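You operate a simulated robot arm through the tools that you are given. There is no shell and no other tool.

You run a simulated robot arm. Do the job below in one go: nothing can be reset, and whatever is moved stays where it is left.

Task
Soften the green wax block at its printed heat, turn the bath off and raise the basket.
Fine: basket down and lid on till READY; lid back on the grey mat on the riser.

The check looks at the end state, three seconds after you hand in, the way a careful person would. Anything else that was tipped, shoved, dropped, spilled or broken makes it a failure. Lids that push on must go on centred and level and be pressed home; caps that screw on are set level and turned clockwise until they are tight.

Robot
A 7-joint arm with a two-finger parallel gripper, fixed in place. Base frame: the origin is at the foot of the arm, x ahead of it, y to its left, z up. Readings come in cm, rad, newtons and seconds.
With the tool pointing down near the work surface it reaches from about 44 to 92 cm from the base axis. Its first joint turns from -2.496 to 2.496 rad. Payload 3 kg.
The tool frame sits at the grasp point between the pads (the TCP): z along the fingers, y along the line on which they close. The tips reach 3 cm beyond it. The gripper opens to 9.4 cm. The fingers are 2.8 cm wide and 1 cm thick; the gripper's body (5 by 9.6 cm) begins 5.5 cm behind the TCP.
Orientation is that of the tool frame in the base frame, as a unit quaternion [x, y, z, w]. With the fingers straight down and closing along the base's y, the tool's x points along the base's -x, its y along +y and its z along -z.

Tools
- The arm moves only by the tool arm_command. Its argument "commands" is a list of rows, each a list of 3 entries, a list of its own where there are three numbers: the gripper command, from -1 (fully open) to 1 (shut), values between in proportion, then the shift along the base's x, y, z in cm, then the turn, a rotation vector about the base's x, y, z in rad. In form: [[grip, [dx, dy, dz], [wx, wy, wz]], ...]. A call has 1 to 20 rows; each row shifts and turns the commanded pose from where the row before left it. Rows are played at 5 a second. More than 5 cm and 0.15 rad between two rows, or a gripper value outside its range, and nothing of the call is played. Where a pose cannot be reached the arm comes as near as it can. A force on the tool above 40 N (or 10 N above the force at the start of the call, whichever is more), or a blocked arm, ends the call early, and 0.2 s more pass. Each finger travels about 7.2 cm/s and halts on what it meets, pressing with about 36 N; the grip force reading is that of the motor and also rises with nothing between the fingers. The clock runs only during rows and for 0.2 s after the last one: add rows that do not move to give the fingers time. It gives the time, the measured TCP pose, the force on the tool (base axes), the opening and the grip force at its end, in the units of the frame above (readings bear some noise), with the torque about the TCP (base axes, N m) and any sound that the robot's microphone picked up, and new pictures: "show" is both (left out), scene, wrist or none.
- Cameras (640 x 400 px; columns grow to the right, rows downward): "scene" is fixed at [22, 49.95, 159.29]; the picture's right is [-0.18, -0.98, 0.00], its down [-0.91, 0.16, -0.38] and it looks along [0.38, -0.07, -0.92] (base axes); focal length 263 px, centre (320, 200). "wrist" rides on the gripper at [7.6, 1.4, -10.3] in the tool frame; the picture's right is [-0.18, 0.98, 0.00], its down [-0.75, -0.14, -0.64] and it looks along [-0.63, -0.12, 0.77] (tool axes); focal length 243 px, centre (320, 200). There is no depth. A picture from a camera that has moved, and an enlarged one, comes with that camera's place and axes in the base frame and with its lens.
- enlarge(camera, box): a new picture of the part [left, top, right, bottom] of that camera's present view, enlarged. It takes no simulated time.
- finish_job(): hands the job in; it is judged then, once.

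Places have to be worked out from the pictures, the camera data and where the tool is seen. Open the gripper and draw the arm clear of the work before you hand the job in, unless the task says otherwise.

The tools are called after ">>>" as name(argument=value, ...) on one line, values as JSON. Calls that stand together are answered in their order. arm_command: Moves the arm, as the interface text tells. Its arguments: {"type":"object","properties":{"commands":{"type":"array"},"show":{"type":"string","enum":["both","scene","wrist","none"]}},"required":["commands"]} The other tools are called the same way: enlarge (camera, box) takes an enlarged picture of a part of a camera's view; finish_job () hands the job in.

At the start:

```text
time: 0.0
eef_pos: [42.99, 34.12, 121.09]
ee_rot: [0.0, 1.0, 0.001, 0.001]
ft_force: [0.6, 0.2, 0.1]
torque: [0.05, 0.0, -0.01]
gripper_width: 9.39
finger_force: 0.1
```

scene: 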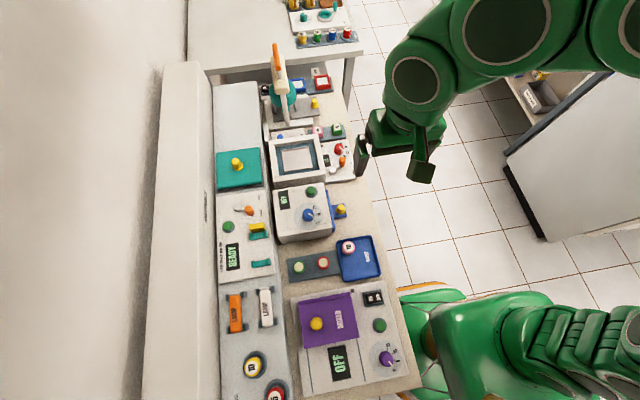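
wrist: 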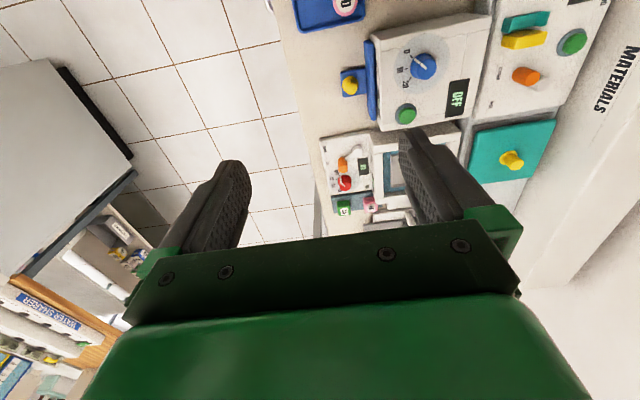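

I start with a close look at the scene, enlarging parts of the bench to find the wax bath, its lid, basket and the green block.

>>> enlarge(camera="scene", box=[200, 140, 400, 280])

>>> enlarge(camera="scene", box=[210, 260, 410, 400])

>>> enlarge(camera="scene", box=[200, 0, 380, 150])

```text
2.86 times, centred on (300, 210) of scene
camera zoom: at [22.0, 49.95, 159.29], right [-0.18, -0.98, 0.0], down [-0.91, 0.16, -0.38], along [0.38, -0.07, -0.92], focal length 751 px, centre (377, 171)
```

zoom: 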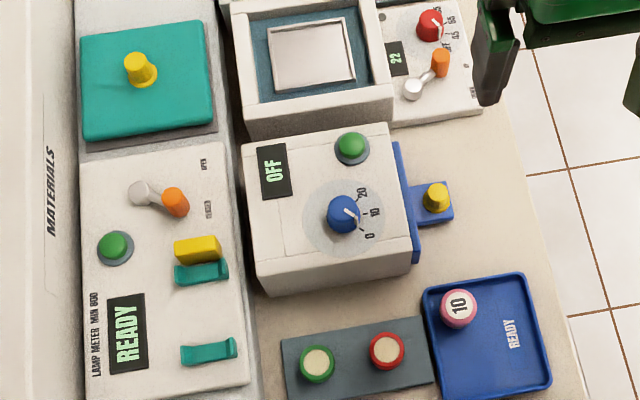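

```text
2.86 times, centred on (310, 330) of scene
camera zoom: at [22.0, 49.95, 159.29], right [-0.18, -0.98, 0.0], down [-0.91, 0.16, -0.38], along [0.38, -0.07, -0.92], focal length 751 px, centre (349, -171)
```

zoom: 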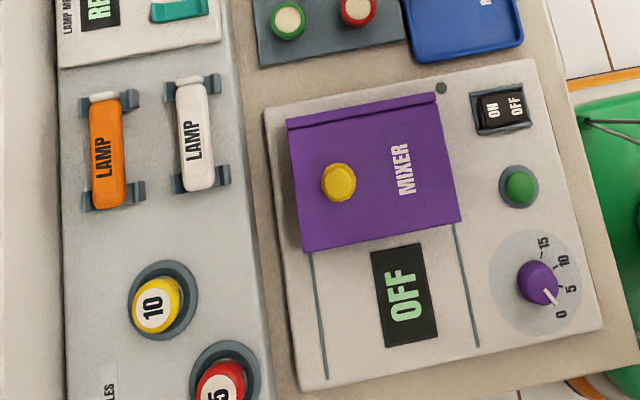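

```text
2.67 times, centred on (290, 75) of scene
camera zoom: at [22.0, 49.95, 159.29], right [-0.18, -0.98, 0.0], down [-0.91, 0.16, -0.38], along [0.38, -0.07, -0.92], focal length 701 px, centre (400, 533)
```

zoom: 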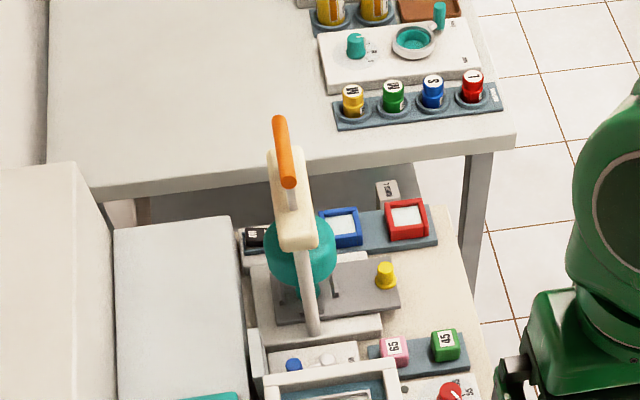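

The teal-lined box at about (297,160) looks like the bath, with a panel (red dial, 22 readout, orange lever) to its right and the teal lid on the riser. I enlarge further.

>>> enlarge(camera="scene", box=[255, 110, 365, 190])

>>> enlarge(camera="scene", box=[300, 115, 360, 185])

>>> enlarge(camera="wrist", box=[310, 110, 470, 240])

>>> enlarge(camera="scene", box=[255, 50, 345, 125])

```text
5.00 times, centred on (310, 150) of scene
camera zoom: at [22.0, 49.95, 159.29], right [-0.18, -0.98, 0.0], down [-0.91, 0.16, -0.38], along [0.38, -0.07, -0.92], focal length 1314 px, centre (370, 450)
```

zoom: 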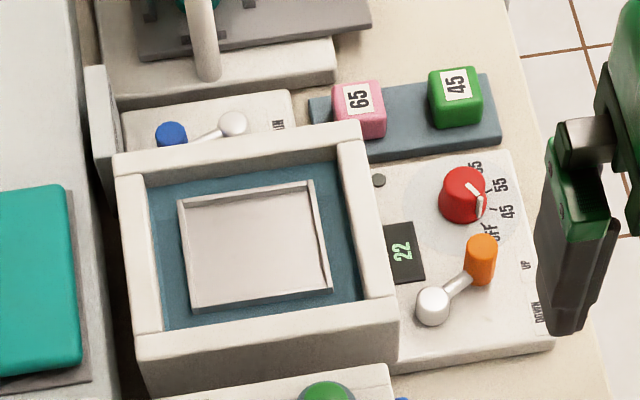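

```text
5.71 times, centred on (330, 150) of scene
camera zoom: at [22.0, 49.95, 159.29], right [-0.18, -0.98, 0.0], down [-0.91, 0.16, -0.38], along [0.38, -0.07, -0.92], focal length 1502 px, centre (263, 486)
```

zoom: 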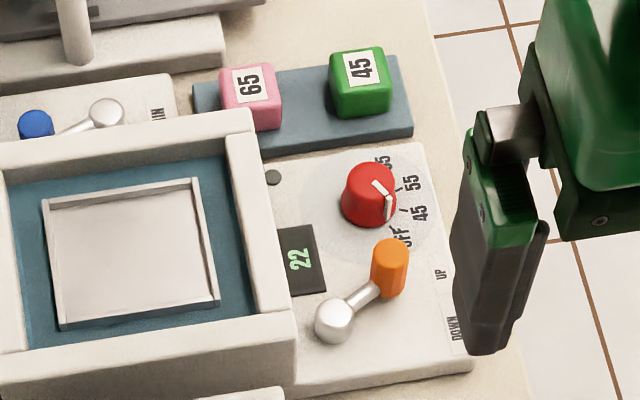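

```text
3.08 times, centred on (390, 175) of wrist
camera zoom: at [35.36, 35.69, 131.36], right [0.18, 0.98, 0.0], down [0.75, -0.14, 0.64], along [0.63, -0.12, -0.77], focal length 746 px, centre (105, 277)
```

zoom: 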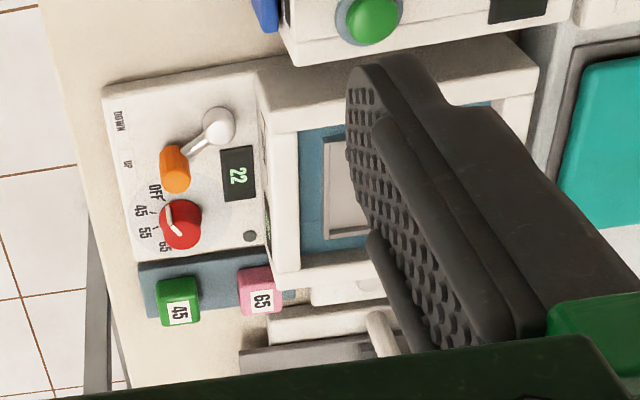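

```text
5.33 times, centred on (300, 88) of scene
camera zoom: at [22.0, 49.95, 159.29], right [-0.18, -0.98, 0.0], down [-0.91, 0.16, -0.38], along [0.38, -0.07, -0.92], focal length 1402 px, centre (427, 800)
```

zoom: 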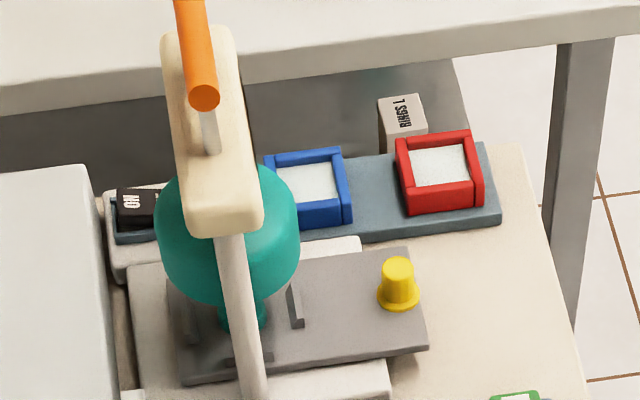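

The bath (basket plate up, lever at UP, 22 readout) is near x≈68, y≈49, and the two wax blocks (65 pink, 45 green) near x≈78, y≈34, top z≈86. I move the gripper a bit lower and nearer for a close wrist view of the panel.

>>> arm_command(commands=[[-1, [2, 1, -3], [0, 0, 0]], [-1, [2, 1, -3], [0, 0, 0]], [-1, [2, 1, -3], [0, 0, 0]], [-1, [2, 1, -3], [0, 0, 0]], [-1, [1, 0, -3], [0, 0, 0]], [-1, [0, 0, 0], [0, 0, 0]]])

```text
time: 1.4
eef_pos: [52.0, 38.13, 106.04]
ee_rot: [0.0, 1.0, 0.0, -0.001]
ft_force: [1.1, 1.0, -0.3]
torque: [0.01, 0.03, 0.0]
gripper_width: 9.41
finger_force: 0.0
camera wrist: at [44.25, 39.64, 116.34], right [0.19, 0.98, 0.0], down [0.75, -0.14, 0.64], along [0.63, -0.12, -0.77], focal length 243 px, centre (320, 200)
```

scene: 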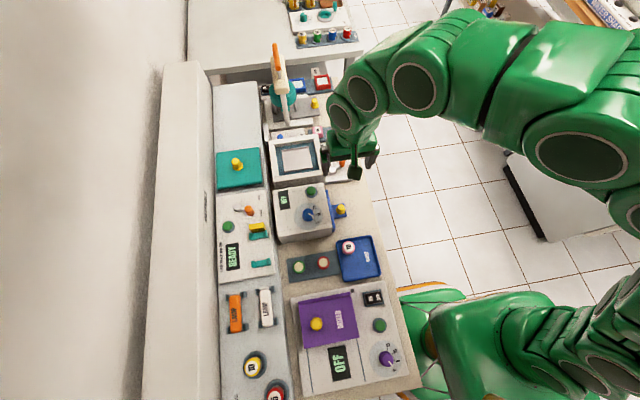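
wrist: 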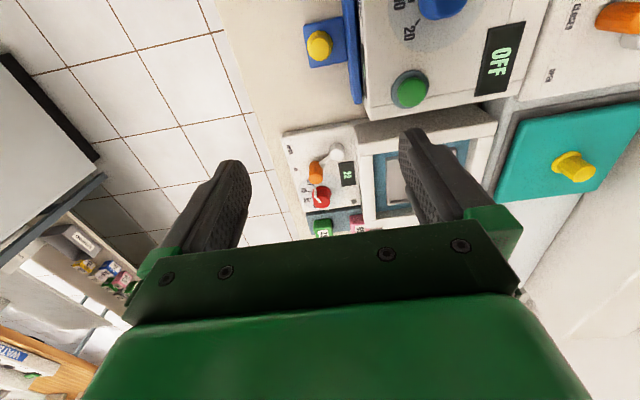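

The view now shows the panel between the fingers; I enlarge it to read the dial and the lever.

>>> enlarge(camera="wrist", box=[275, 110, 405, 240])

>>> enlarge(camera="wrist", box=[440, 60, 640, 230])

```text
3.08 times, centred on (340, 175) of wrist
camera zoom: at [44.25, 39.64, 116.34], right [0.19, 0.98, 0.0], down [0.75, -0.14, 0.64], along [0.63, -0.12, -0.77], focal length 746 px, centre (258, 277)
```

zoom: 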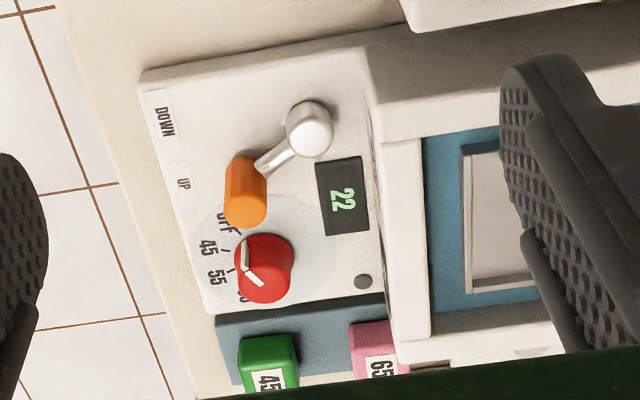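

```text
2.35 times, centred on (540, 145) of wrist
camera zoom: at [44.25, 39.64, 116.34], right [0.19, 0.98, 0.0], down [0.75, -0.14, 0.64], along [0.63, -0.12, -0.77], focal length 571 px, centre (-198, 329)
```

zoom: 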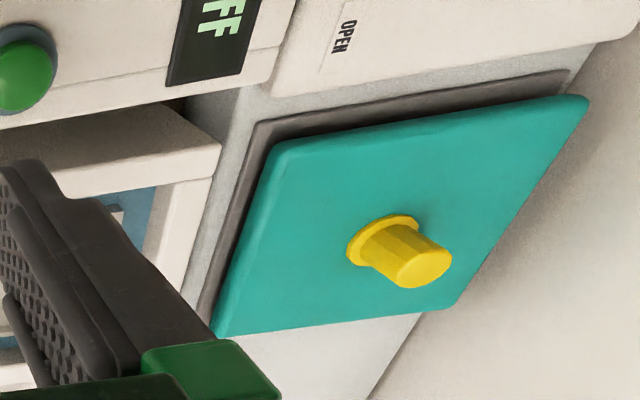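

Panel top computes to z≈85 (corner screw at about (71.6,40.3)). I go a little closer along the viewing line to read the dial and lever exactly.

>>> arm_command(commands=[[-1, [2, -0.5, -2], [0, 0, 0]], [-1, [2, -0.5, -2], [0, 0, 0]], [-1, [2, -0.5, -2], [0, 0, 0]], [-1, [2, -0.5, -2], [0, 0, 0]], [-1, [0, 0, 0], [0, 0, 0]]])

>>> enlarge(camera="wrist", box=[230, 60, 430, 240])

```text
time: 2.6
eef_pos: [60.03, 36.15, 98.05]
ee_rot: [-0.001, 1.0, -0.001, 0.0]
ft_force: [0.0, 0.1, -0.1]
torque: [0.03, 0.02, 0.01]
gripper_width: 9.41
finger_force: 0.0
camera wrist: at [52.45, 37.63, 108.32], right [0.18, 0.98, 0.0], down [0.75, -0.14, 0.64], along [0.63, -0.12, -0.77], focal length 243 px, centre (320, 200)
```

scene: 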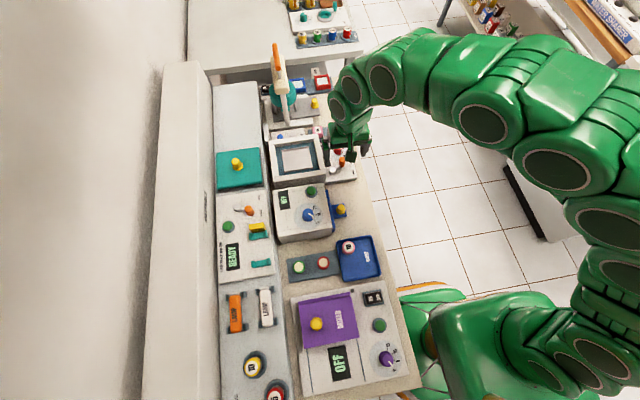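
wrist: 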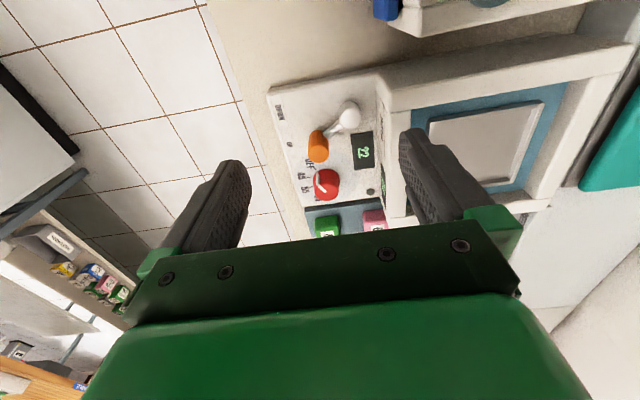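

```text
2.22 times, centred on (330, 150) of wrist
camera zoom: at [52.45, 37.63, 108.32], right [0.18, 0.98, 0.0], down [0.75, -0.14, 0.64], along [0.63, -0.12, -0.77], focal length 539 px, centre (298, 311)
```

zoom: 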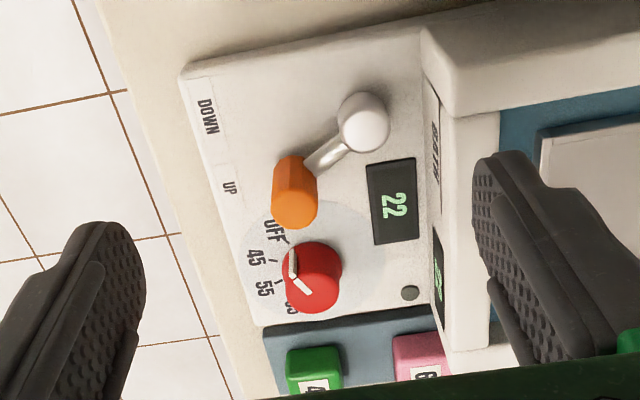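

>>> enlarge(camera="wrist", box=[280, 130, 380, 230])

>>> enlarge(camera="wrist", box=[260, 80, 390, 170])

>>> enlarge(camera="wrist", box=[380, 40, 640, 220])

>>> enlarge(camera="wrist", box=[290, 200, 400, 245])

```text
4.00 times, centred on (330, 180) of wrist
camera zoom: at [52.45, 37.63, 108.32], right [0.18, 0.98, 0.0], down [0.75, -0.14, 0.64], along [0.63, -0.12, -0.77], focal length 970 px, centre (280, 280)
```

zoom: 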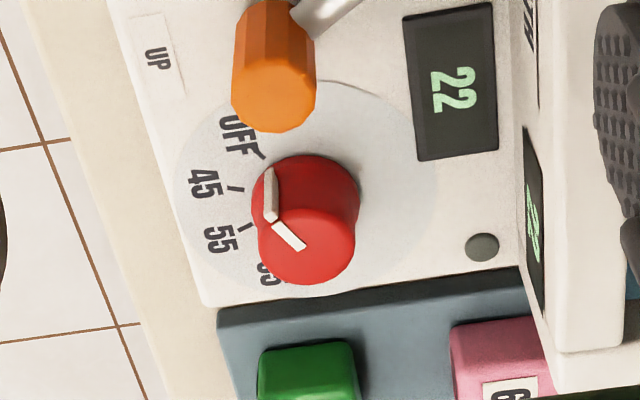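

```text
4.44 times, centred on (325, 125) of wrist
camera zoom: at [52.45, 37.63, 108.32], right [0.18, 0.98, 0.0], down [0.75, -0.14, 0.64], along [0.63, -0.12, -0.77], focal length 1078 px, centre (298, 533)
```

zoom: 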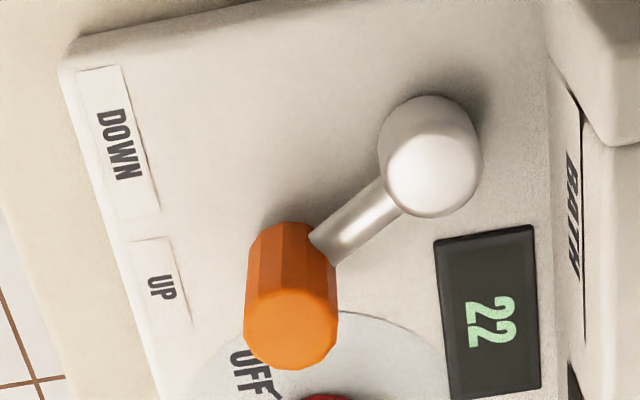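

```text
2.22 times, centred on (510, 130) of wrist
camera zoom: at [52.45, 37.63, 108.32], right [0.18, 0.98, 0.0], down [0.75, -0.14, 0.64], along [0.63, -0.12, -0.77], focal length 539 px, centre (-102, 356)
```

zoom: 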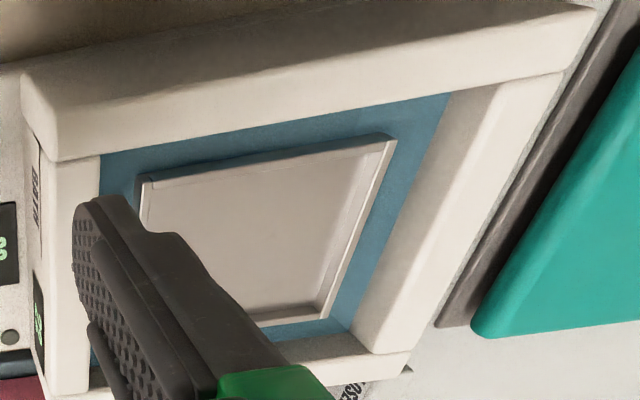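

```text
5.82 times, centred on (345, 222) of wrist
camera zoom: at [52.45, 37.63, 108.32], right [0.18, 0.98, 0.0], down [0.75, -0.14, 0.64], along [0.63, -0.12, -0.77], focal length 1412 px, centre (174, 69)
```

zoom: 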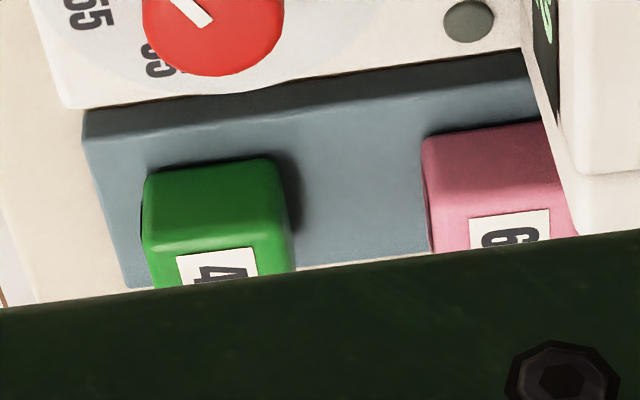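

The dial has OFF/45/55/65 marks with the pointer toward OFF, the lever is at UP, and a second status display is on the bath's side wall. I now shift to view the bath and the lid from above.

>>> arm_command(commands=[[-1, [-1, 2, 2], [0, 0, 0]], [-1, [-1, 3, 2], [0, 0, 0]], [-1, [-1, 3, 2], [0, 0, 0]], [-1, [-1, 3, 2], [0, 0, 0]], [-1, [0, 3, 0], [0, 0, 0]], [-1, [0, 0, 0], [0, 0, 0]]])

>>> enlarge(camera="wrist", box=[240, 60, 420, 240])

>>> enlarge(camera="wrist", box=[380, 40, 640, 220])

```text
time: 4.0
eef_pos: [56.11, 50.13, 106.08]
ee_rot: [0.0, 1.0, 0.001, 0.0]
ft_force: [-0.7, 0.2, 0.2]
torque: [0.01, 0.02, 0.0]
gripper_width: 9.43
finger_force: 0.1
camera wrist: at [48.49, 51.64, 116.33], right [0.18, 0.98, 0.0], down [0.75, -0.14, 0.64], along [0.63, -0.12, -0.77], focal length 243 px, centre (320, 200)
```

scene: 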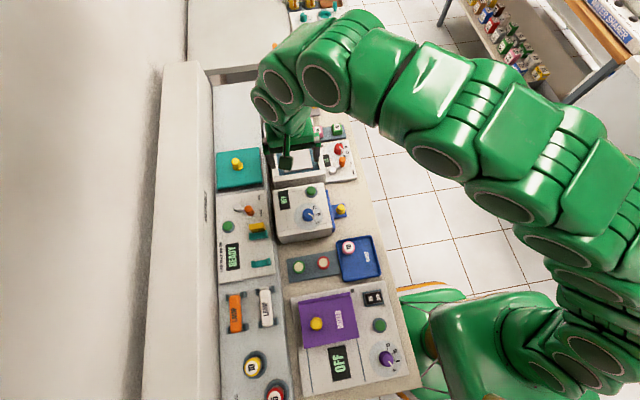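
wrist: 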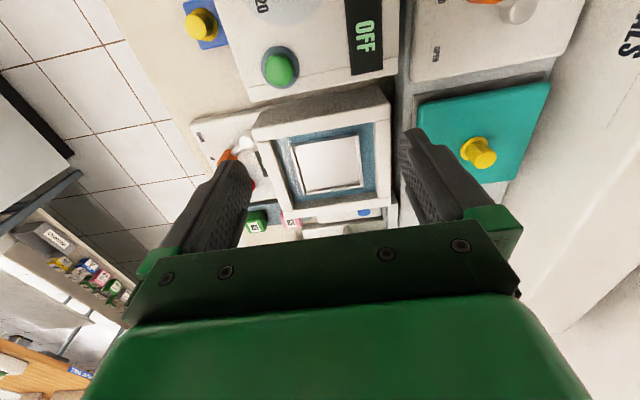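

```text
2.22 times, centred on (330, 150) of wrist
camera zoom: at [48.49, 51.64, 116.33], right [0.18, 0.98, 0.0], down [0.75, -0.14, 0.64], along [0.63, -0.12, -0.77], focal length 539 px, centre (298, 311)
```

zoom: 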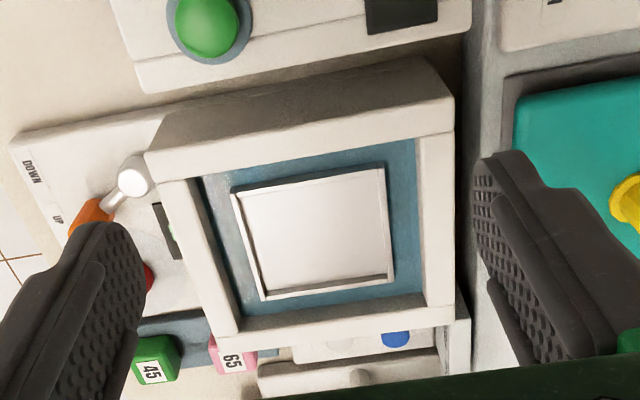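

```text
2.22 times, centred on (510, 130) of wrist
camera zoom: at [48.49, 51.64, 116.33], right [0.18, 0.98, 0.0], down [0.75, -0.14, 0.64], along [0.63, -0.12, -0.77], focal length 539 px, centre (-102, 356)
```

zoom: 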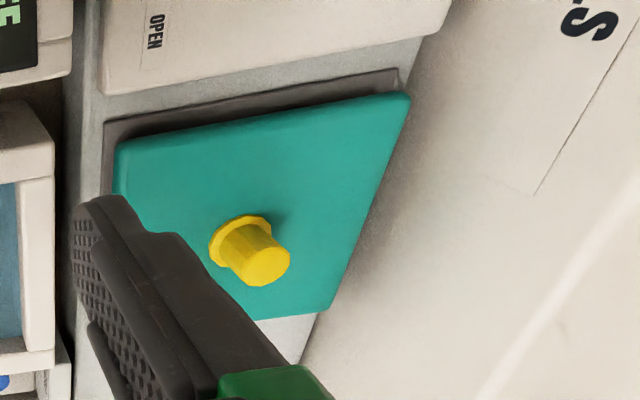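

From two views I place: bath rim top z≈89.1, outer x 58.8–73.9, y 41.5–57 (centre ≈(66.4,49.3)); basket tray centre ≈(66.6,49.4); lid knob top ≈(65.2,66.9,93.4); green block top ≈(77.9,34.0,85.7); dial ≈(68.9,35.3); lever handle ≈(63.6,35.3) pivoting at ≈(61.3,38.7). I go over the green block now, first in y and then in x.

>>> arm_command(commands=[[-1, [0, -4, 0], [0, 0, 0]], [-1, [0, -4, 0], [0, 0, 0]], [-1, [0, -4, 0], [0, 0, 0]], [-1, [2, -4, 0], [0, 0, 0]], [-1, [4, -0.1, 0], [0, 0, 0]], [-1, [4, 0, 0], [0, 0, 0]], [-1, [4, 0, 0], [0, 0, 0]], [-1, [4, 0, 0], [0, 0, 0]], [-1, [3.8, 0, 0], [0, 0, 0]], [-1, [0, 0, -3], [0, 0, 0]], [-1, [0, 0, -3], [0, 0, 0]], [-1, [0, 0, -3], [0, 0, 0]], [-1, [0, 0, 0], [0, 0, 0]]])

>>> enlarge(camera="wrist", box=[220, 40, 440, 240])

>>> enlarge(camera="scene", box=[255, 40, 365, 190])

```text
time: 6.8
eef_pos: [77.82, 34.01, 97.11]
ee_rot: [-0.001, 1.0, 0.0, 0.0]
ft_force: [0.4, -0.4, -0.6]
torque: [0.0, -0.03, -0.01]
gripper_width: 9.4
finger_force: 0.1
camera wrist: at [70.21, 35.46, 107.41], right [0.18, 0.98, 0.0], down [0.75, -0.14, 0.64], along [0.63, -0.12, -0.77], focal length 243 px, centre (320, 200)
```

scene: 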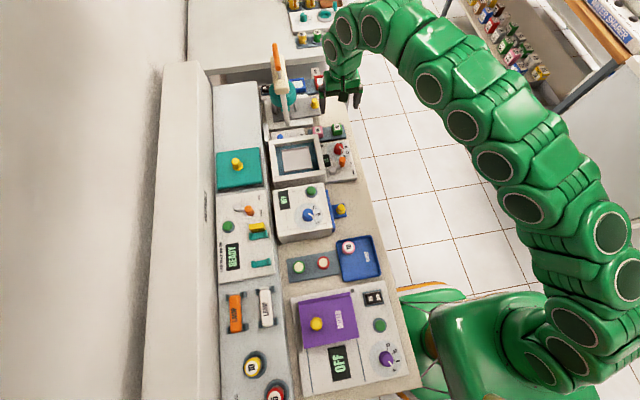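
wrist: 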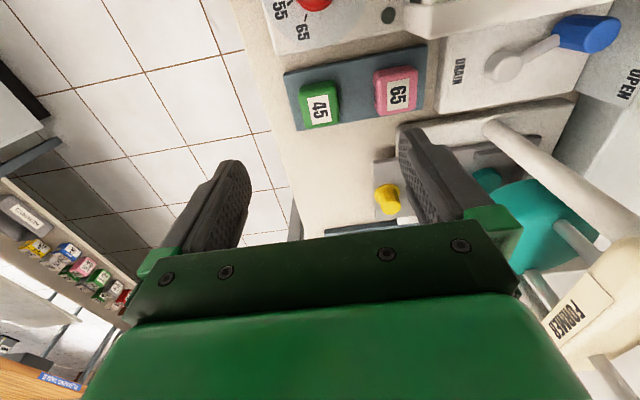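

```text
2.00 times, centred on (330, 140) of wrist
camera zoom: at [70.21, 35.46, 107.41], right [0.18, 0.98, 0.0], down [0.75, -0.14, 0.64], along [0.63, -0.12, -0.77], focal length 485 px, centre (300, 320)
```

zoom: 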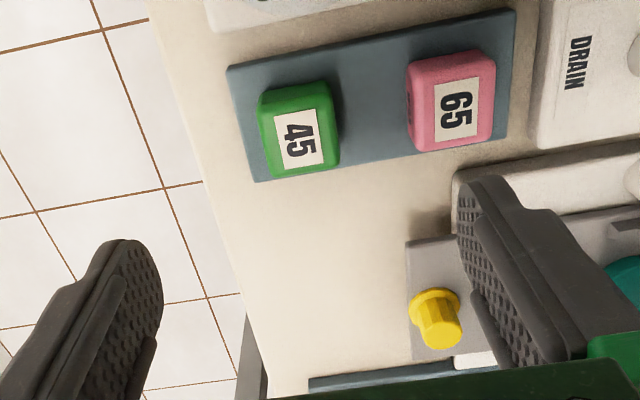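

```text
2.67 times, centred on (310, 115) of scene
camera zoom: at [22.0, 49.95, 159.29], right [-0.18, -0.98, 0.0], down [-0.91, 0.16, -0.38], along [0.38, -0.07, -0.92], focal length 701 px, centre (347, 427)
```

zoom: 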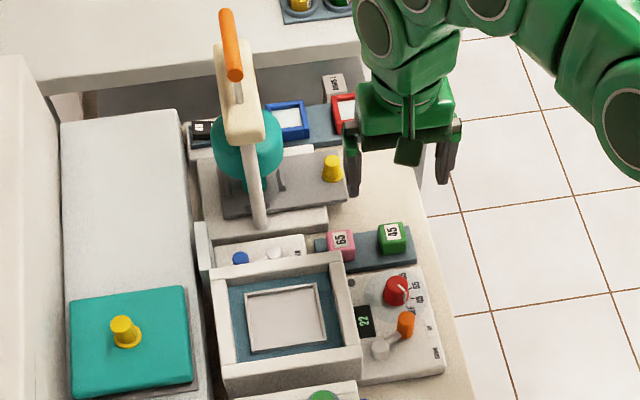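

The block's top centre recomputes to (77.8,33.95,85.7), about 3.2 cm cube and square with the base; the pink one is at (77.65,40.7), so I keep the opening at about 6 cm and go down to TCP z≈85.9.

>>> arm_command(commands=[[-0.28, [0, 0, 0], [0, 0, 0]], [-0.28, [0, 0, -2.5], [0, 0, 0]], [-0.28, [0, 0, -2.5], [0, 0, 0]], [-0.28, [0, 0, -2], [0, 0, 0]], [-0.28, [0, 0, -1.5], [0, 0, 0]], [-0.28, [0, 0, 0], [0, 0, 0]]])

>>> enlarge(camera="wrist", box=[220, 60, 440, 240])

>>> enlarge(camera="scene", box=[300, 80, 380, 160])

```text
time: 8.2
eef_pos: [77.81, 34.03, 88.64]
ee_rot: [0.0, 1.0, 0.0, 0.0]
ft_force: [-0.4, -0.6, -0.1]
torque: [0.02, 0.0, 0.02]
gripper_width: 6.05
finger_force: 0.1
camera wrist: at [70.19, 35.5, 98.78], right [0.18, 0.98, 0.0], down [0.75, -0.14, 0.64], along [0.63, -0.12, -0.77], focal length 243 px, centre (320, 200)
```

scene: 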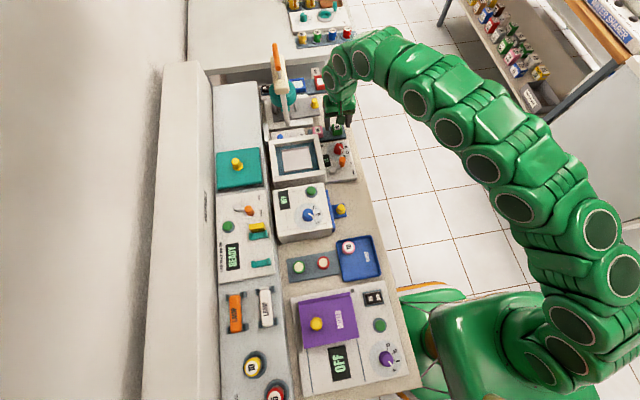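
wrist: 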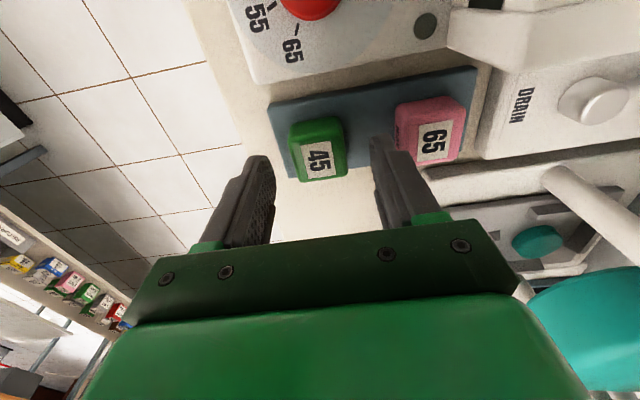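

```text
2.22 times, centred on (330, 150) of wrist
camera zoom: at [70.19, 35.5, 98.78], right [0.18, 0.98, 0.0], down [0.75, -0.14, 0.64], along [0.63, -0.12, -0.77], focal length 539 px, centre (298, 311)
```

zoom: 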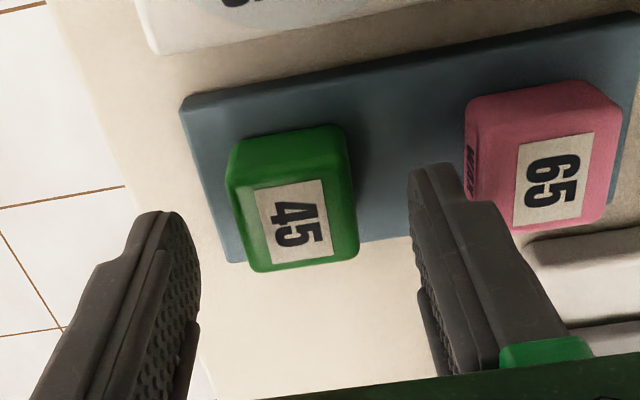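

```text
5.00 times, centred on (340, 120) of scene
camera zoom: at [22.0, 49.95, 159.29], right [-0.18, -0.98, 0.0], down [-0.91, 0.16, -0.38], along [0.38, -0.07, -0.92], focal length 1314 px, centre (220, 600)
```

zoom: 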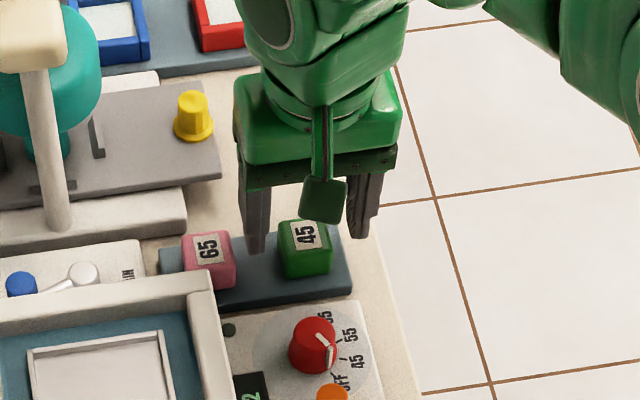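

The block sits centred between the fingers (computed (77.7,33.9)), with the right finger clear of the pink block. I lower 2.7 cm and close.

>>> arm_command(commands=[[-0.28, [0, -0.1, -1], [0, 0, 0]], [-0.28, [0, 0, -1], [0, 0, 0]], [-0.28, [0, 0, -0.7], [0, 0, 0]], [-0.28, [0, 0, 0], [0, 0, 0]], [0.6, [0, 0, 0], [0, 0, 0]], [0.6, [0, 0, 0], [0, 0, 0]], [0.6, [0, 0, 0], [0, 0, 0]], [0.6, [0, 0, 0], [0, 0, 0]]], show="wrist")

>>> enlarge(camera="wrist", box=[220, 60, 440, 240])

```text
time: 9.2
eef_pos: [77.77, 33.97, 86.23]
ee_rot: [0.0, 1.0, 0.0, 0.001]
ft_force: [-3.8, -2.9, 7.3]
torque: [-0.05, 0.21, 0.07]
gripper_width: 5.89
finger_force: 0.0
stopped in row 4: the force on the tool passed its limit at 42 N (the readings are from after the stop); the commanded pose is now the measured one
camera wrist: at [70.13, 35.4, 96.43], right [0.18, 0.98, 0.0], down [0.75, -0.14, 0.64], along [0.63, -0.12, -0.77], focal length 243 px, centre (320, 200)
```

wrist: 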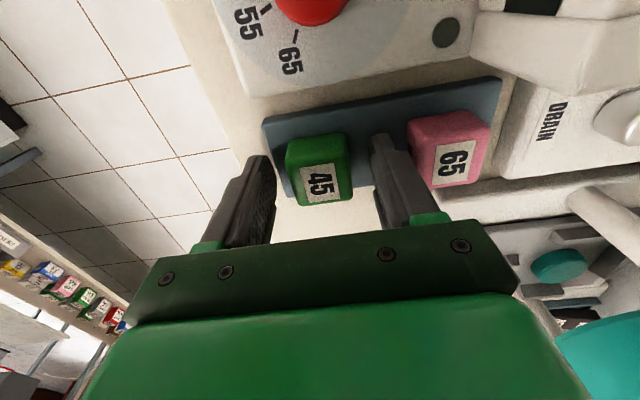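

```text
2.22 times, centred on (330, 150) of wrist
camera zoom: at [70.13, 35.4, 96.43], right [0.18, 0.98, 0.0], down [0.75, -0.14, 0.64], along [0.63, -0.12, -0.77], focal length 539 px, centre (298, 311)
```

zoom: 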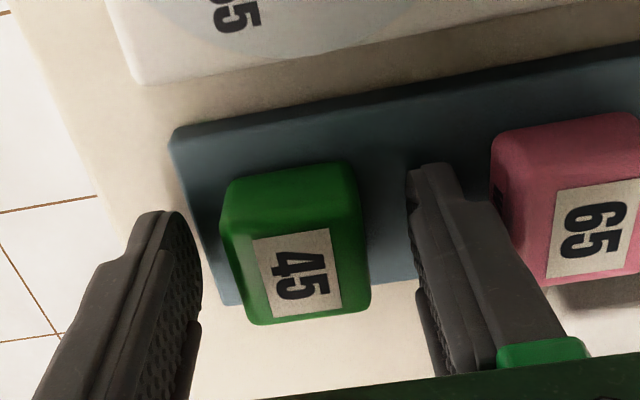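

The fingertips touched the holder plate (plate top ≈ z 83.1, nothing moved). I raise 0.3 cm and close on the block.

>>> arm_command(commands=[[-0.28, [0, 0, 0.3], [0, 0, 0]], [-0.28, [0, 0, 0], [0, 0, 0]], [0.6, [0, 0, 0], [0, 0, 0]], [0.6, [0, 0, 0], [0, 0, 0]], [0.6, [0, 0, 0], [0, 0, 0]], [0.6, [0, 0, 0], [0, 0, 0]]], show="wrist")

>>> enlarge(camera="wrist", box=[220, 60, 440, 240])

```text
time: 10.6
eef_pos: [77.78, 33.85, 86.46]
ee_rot: [0.0, 1.0, 0.0, 0.001]
ft_force: [-0.7, 0.2, 0.4]
torque: [0.0, 0.02, 0.01]
gripper_width: 3.28
finger_force: 36.1
camera wrist: at [70.14, 35.42, 96.67], right [0.18, 0.98, 0.0], down [0.75, -0.14, 0.64], along [0.63, -0.12, -0.77], focal length 243 px, centre (320, 200)
```

wrist: 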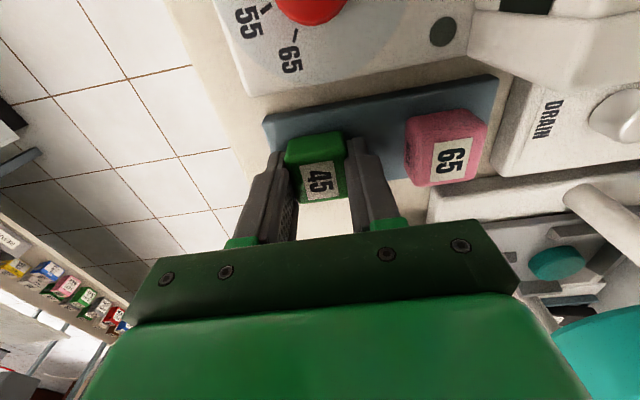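

```text
2.22 times, centred on (330, 150) of wrist
camera zoom: at [70.14, 35.42, 96.67], right [0.18, 0.98, 0.0], down [0.75, -0.14, 0.64], along [0.63, -0.12, -0.77], focal length 539 px, centre (298, 311)
```

zoom: 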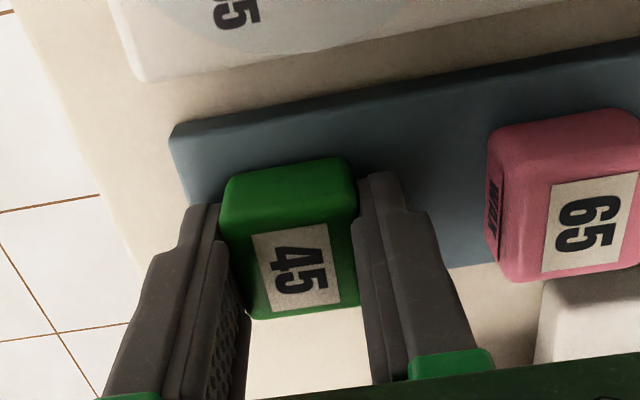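

The block is held (3.28 cm, 36 N). I lift straight up, draw back in x and then move over the basket centre (66.6,49.5).

>>> arm_command(commands=[[0.6, [0, 0, 1.5], [0, 0, 0]], [0.6, [0, 0, 3], [0, 0, 0]], [0.6, [0, 0, 3.5], [0, 0, 0]], [0.6, [0, 0, 3.5], [0, 0, 0]], [0.6, [-3.7, 0, 1], [0, 0, 0]], [0.6, [-3.7, 1, 0], [0, 0, 0]], [0.6, [-3.8, 2, 0], [0, 0, 0]], [0.6, [0, 3.5, 0], [0, 0, 0]], [0.6, [0, 3.5, 0], [0, 0, 0]], [0.6, [0, 3.5, 0], [0, 0, 0]], [0.6, [0, 2.1, 0], [0, 0, 0]], [0.6, [0, 0, 0], [0, 0, 0]]])

>>> enlarge(camera="wrist", box=[200, 20, 460, 240])

>>> enlarge(camera="scene", box=[230, 90, 370, 200])

```text
time: 13.2
eef_pos: [66.53, 49.79, 98.83]
ee_rot: [0.0, 1.0, 0.0, 0.002]
ft_force: [0.1, -0.4, -0.3]
torque: [-0.01, 0.0, 0.0]
gripper_width: 3.28
finger_force: 35.7
camera wrist: at [58.88, 51.13, 109.13], right [0.18, 0.98, 0.0], down [0.75, -0.14, 0.64], along [0.63, -0.12, -0.77], focal length 243 px, centre (320, 200)
```

scene: 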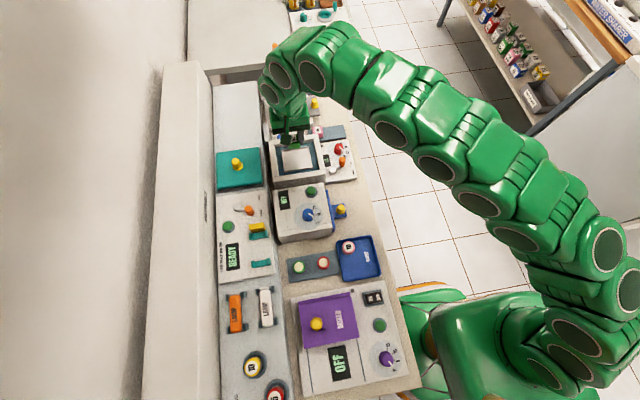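
wrist: 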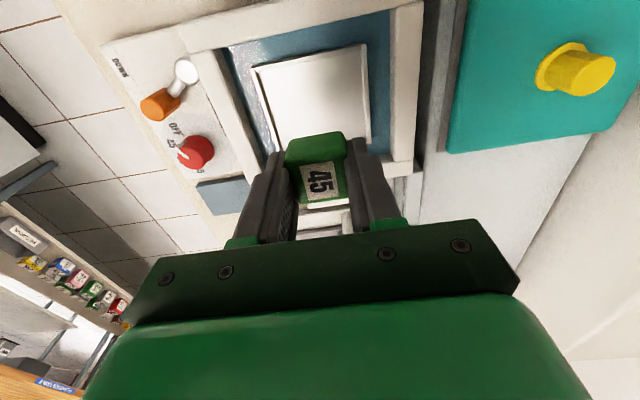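

```text
1.82 times, centred on (330, 130) of wrist
camera zoom: at [58.88, 51.13, 109.13], right [0.18, 0.98, 0.0], down [0.75, -0.14, 0.64], along [0.63, -0.12, -0.77], focal length 441 px, centre (302, 327)
```

zoom: 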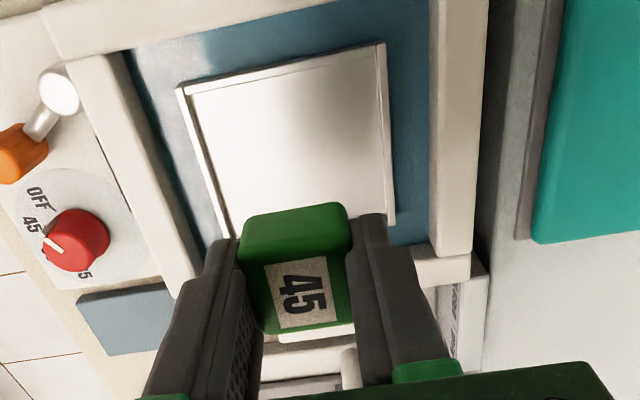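

```text
3.64 times, centred on (300, 145) of scene
camera zoom: at [22.0, 49.95, 159.29], right [-0.18, -0.98, 0.0], down [-0.91, 0.16, -0.38], along [0.38, -0.07, -0.92], focal length 956 px, centre (393, 400)
```

zoom: 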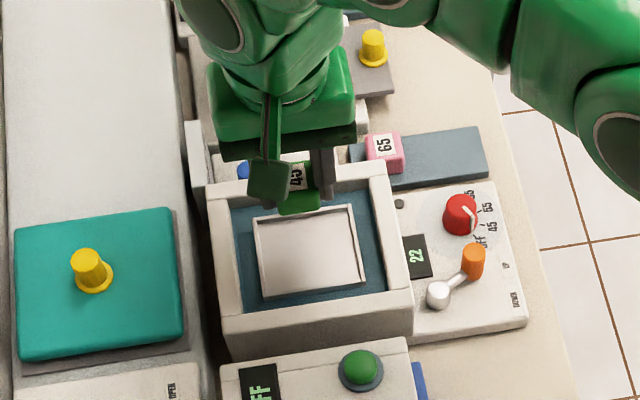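

The basket centre recomputes to about (66.4,49.4). I shift slightly in y and lower until the block's bottom is near the basket rim, then feel for the floor.

>>> arm_command(commands=[[0.6, [-0.1, -0.35, -2], [0, 0, 0]], [0.6, [0, 0, -2.5], [0, 0, 0]], [0.6, [0, 0, -2.5], [0, 0, 0]], [0.6, [0, 0, -1.5], [0, 0, 0]], [0.6, [0, 0, 0], [0, 0, 0]]])

>>> enlarge(camera="wrist", box=[200, 20, 460, 240])

>>> enlarge(camera="scene", box=[250, 120, 350, 200])

```text
time: 14.4
eef_pos: [66.45, 49.09, 90.36]
ee_rot: [0.0, 1.0, 0.0, 0.001]
ft_force: [-0.2, 0.1, 1.6]
torque: [-0.03, -0.01, -0.02]
gripper_width: 3.27
finger_force: 35.6
camera wrist: at [58.79, 50.65, 100.59], right [0.18, 0.98, 0.0], down [0.75, -0.14, 0.64], along [0.63, -0.12, -0.77], focal length 243 px, centre (320, 200)
```

scene: 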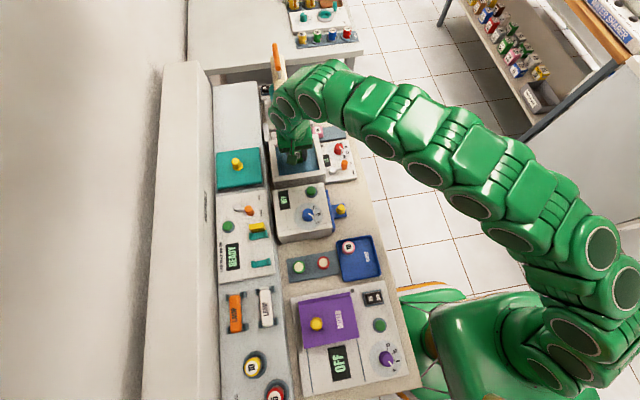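
wrist: 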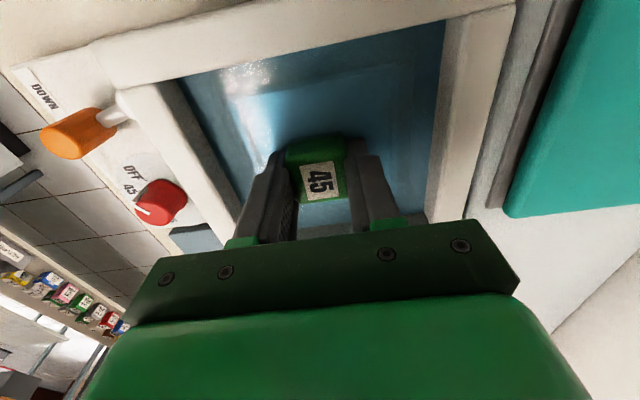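

```text
1.82 times, centred on (330, 130) of wrist
camera zoom: at [58.79, 50.65, 100.59], right [0.18, 0.98, 0.0], down [0.75, -0.14, 0.64], along [0.63, -0.12, -0.77], focal length 441 px, centre (302, 327)
```

zoom: 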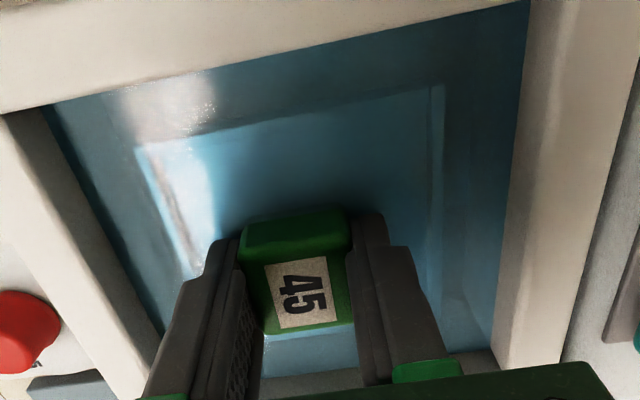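

```text
5.00 times, centred on (300, 160) of scene
camera zoom: at [22.0, 49.95, 159.29], right [-0.18, -0.98, 0.0], down [-0.91, 0.16, -0.38], along [0.38, -0.07, -0.92], focal length 1314 px, centre (420, 400)
```

zoom: 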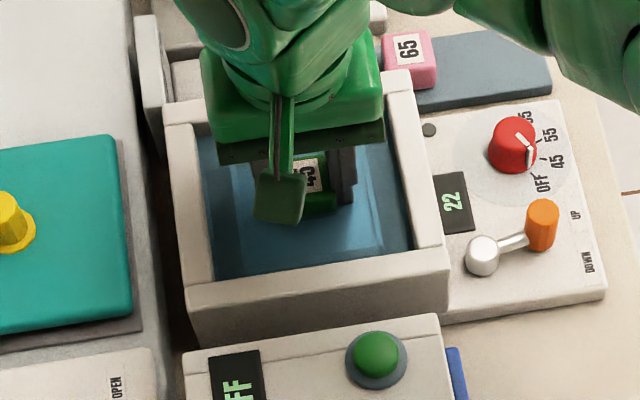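

The block has met the basket floor and pushed the basket slightly down (it now shows just under the liquid and the lever moved a bit), with only 1.6 N. I raise 0.6 cm to see whether the basket follows.

>>> arm_command(commands=[[0.6, [0, 0.2, 0.3], [0, 0, 0]], [0.6, [0, 0, 0.3], [0, 0, 0]], [0.6, [0, 0, 0], [0, 0, 0]]])

>>> enlarge(camera="wrist", box=[200, 20, 460, 240])

>>> enlarge(camera="scene", box=[270, 120, 370, 200])

```text
time: 15.2
eef_pos: [66.45, 49.43, 90.91]
ee_rot: [-0.001, 1.0, -0.001, 0.0]
ft_force: [-0.7, -1.0, 0.1]
torque: [0.05, 0.0, 0.01]
gripper_width: 3.28
finger_force: 36.2
camera wrist: at [58.79, 50.89, 101.21], right [0.18, 0.98, 0.0], down [0.75, -0.14, 0.64], along [0.63, -0.12, -0.77], focal length 243 px, centre (320, 200)
```

scene: 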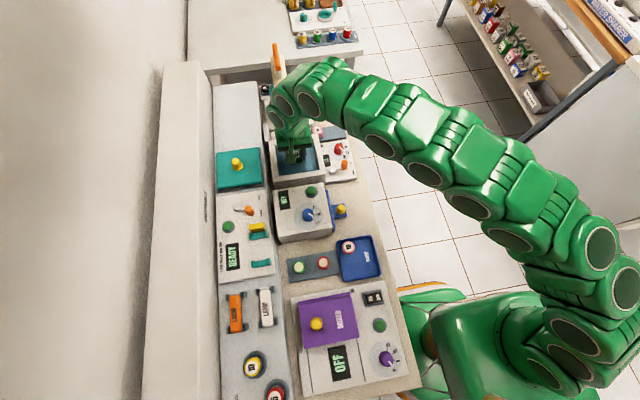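
wrist: 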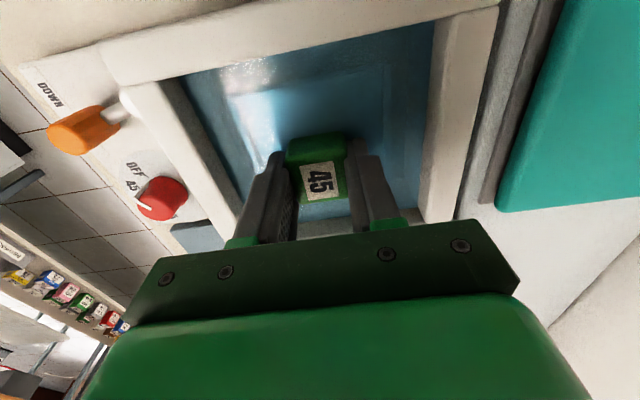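

```text
1.82 times, centred on (330, 130) of wrist
camera zoom: at [58.79, 50.89, 101.21], right [0.18, 0.98, 0.0], down [0.75, -0.14, 0.64], along [0.63, -0.12, -0.77], focal length 441 px, centre (302, 327)
```

zoom: 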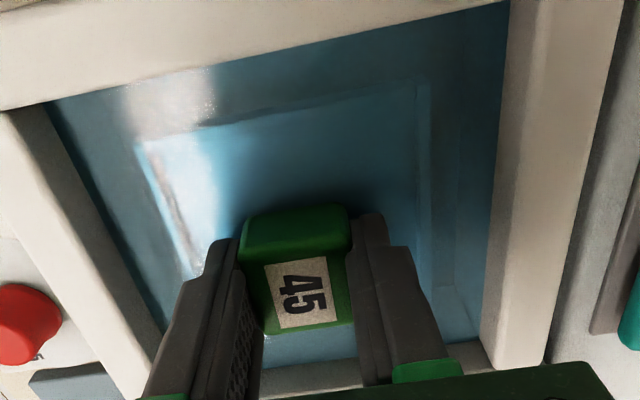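

```text
5.00 times, centred on (320, 160) of scene
camera zoom: at [22.0, 49.95, 159.29], right [-0.18, -0.98, 0.0], down [-0.91, 0.16, -0.38], along [0.38, -0.07, -0.92], focal length 1314 px, centre (320, 400)
```

zoom: 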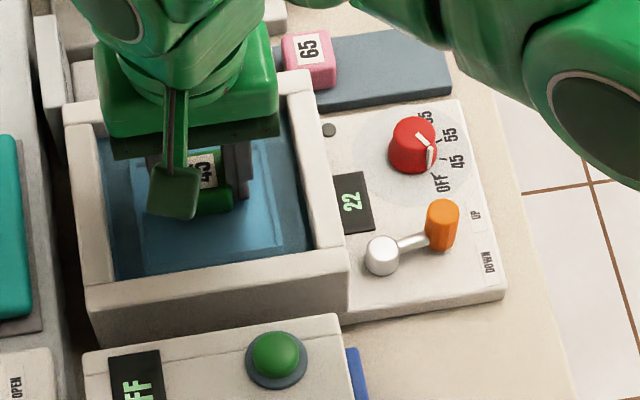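

The basket stayed where it was pushed (force ~0), so the lever just drives it without a spring. I lower again to touch, release the block with a small opening, and rise straight up.

>>> arm_command(commands=[[0.6, [0, 0, -0.3], [0, 0, 0]], [0.6, [0, 0, -0.25], [0, 0, 0]], [0.6, [0, 0, 0], [0, 0, 0]], [0.3, [0, 0, 0], [0, 0, 0]], [0.0, [0, 0, 0], [0, 0, 0]], [0.0, [0, 0, 0], [0, 0, 0]], [0.0, [0, 0, 0.5], [0, 0, 0]], [0.0, [0, 0, 1], [0, 0, 0]], [0.0, [0, 0, 2], [0, 0, 0]], [0.0, [0, 0, 3], [0, 0, 0]], [0.0, [0, 0, 3], [0, 0, 0]], [0.0, [0, 0, 0], [0, 0, 0]]])

>>> enlarge(camera="wrist", box=[200, 20, 460, 240])

>>> enlarge(camera="scene", box=[270, 120, 370, 200])

```text
time: 17.8
eef_pos: [66.3, 49.59, 99.89]
ee_rot: [-0.001, 1.0, 0.0, -0.001]
ft_force: [-1.3, -1.0, 0.0]
torque: [-0.03, -0.01, 0.01]
gripper_width: 4.71
finger_force: 0.0
camera wrist: at [58.72, 50.95, 110.17], right [0.18, 0.98, 0.0], down [0.75, -0.14, 0.64], along [0.63, -0.12, -0.77], focal length 243 px, centre (320, 200)
```

scene: 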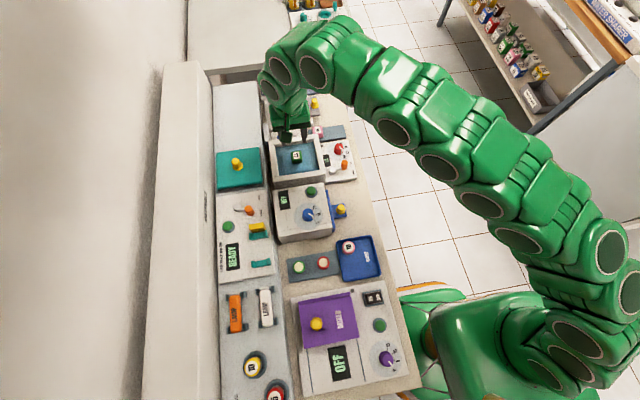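
wrist: 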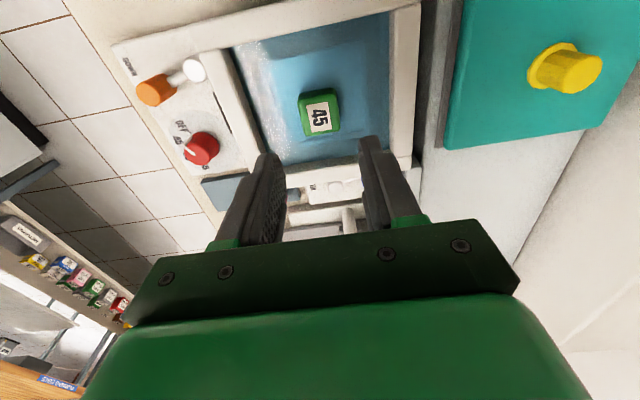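

```text
1.82 times, centred on (330, 130) of wrist
camera zoom: at [58.72, 50.95, 110.17], right [0.18, 0.98, 0.0], down [0.75, -0.14, 0.64], along [0.63, -0.12, -0.77], focal length 441 px, centre (302, 327)
```

zoom: 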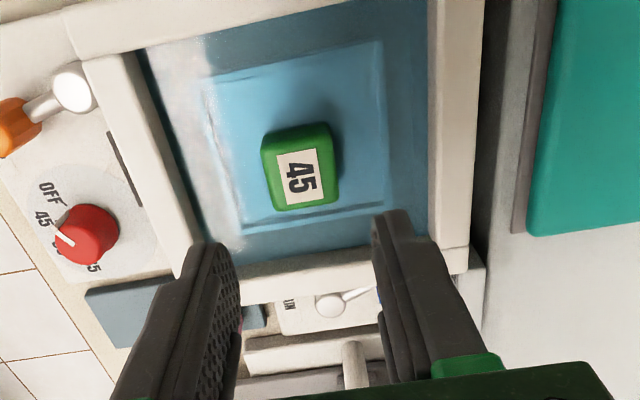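

```text
5.00 times, centred on (320, 160) of scene
camera zoom: at [22.0, 49.95, 159.29], right [-0.18, -0.98, 0.0], down [-0.91, 0.16, -0.38], along [0.38, -0.07, -0.92], focal length 1314 px, centre (320, 400)
```

zoom: 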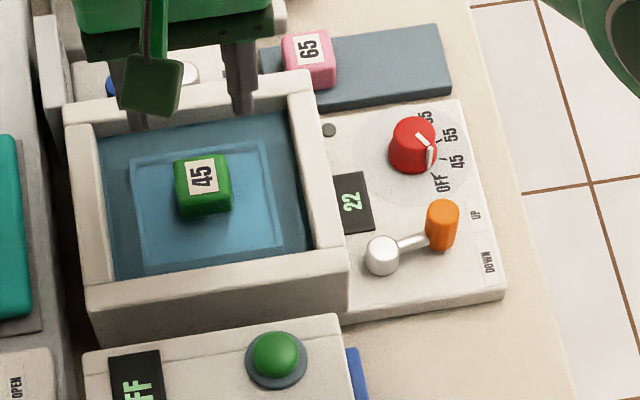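

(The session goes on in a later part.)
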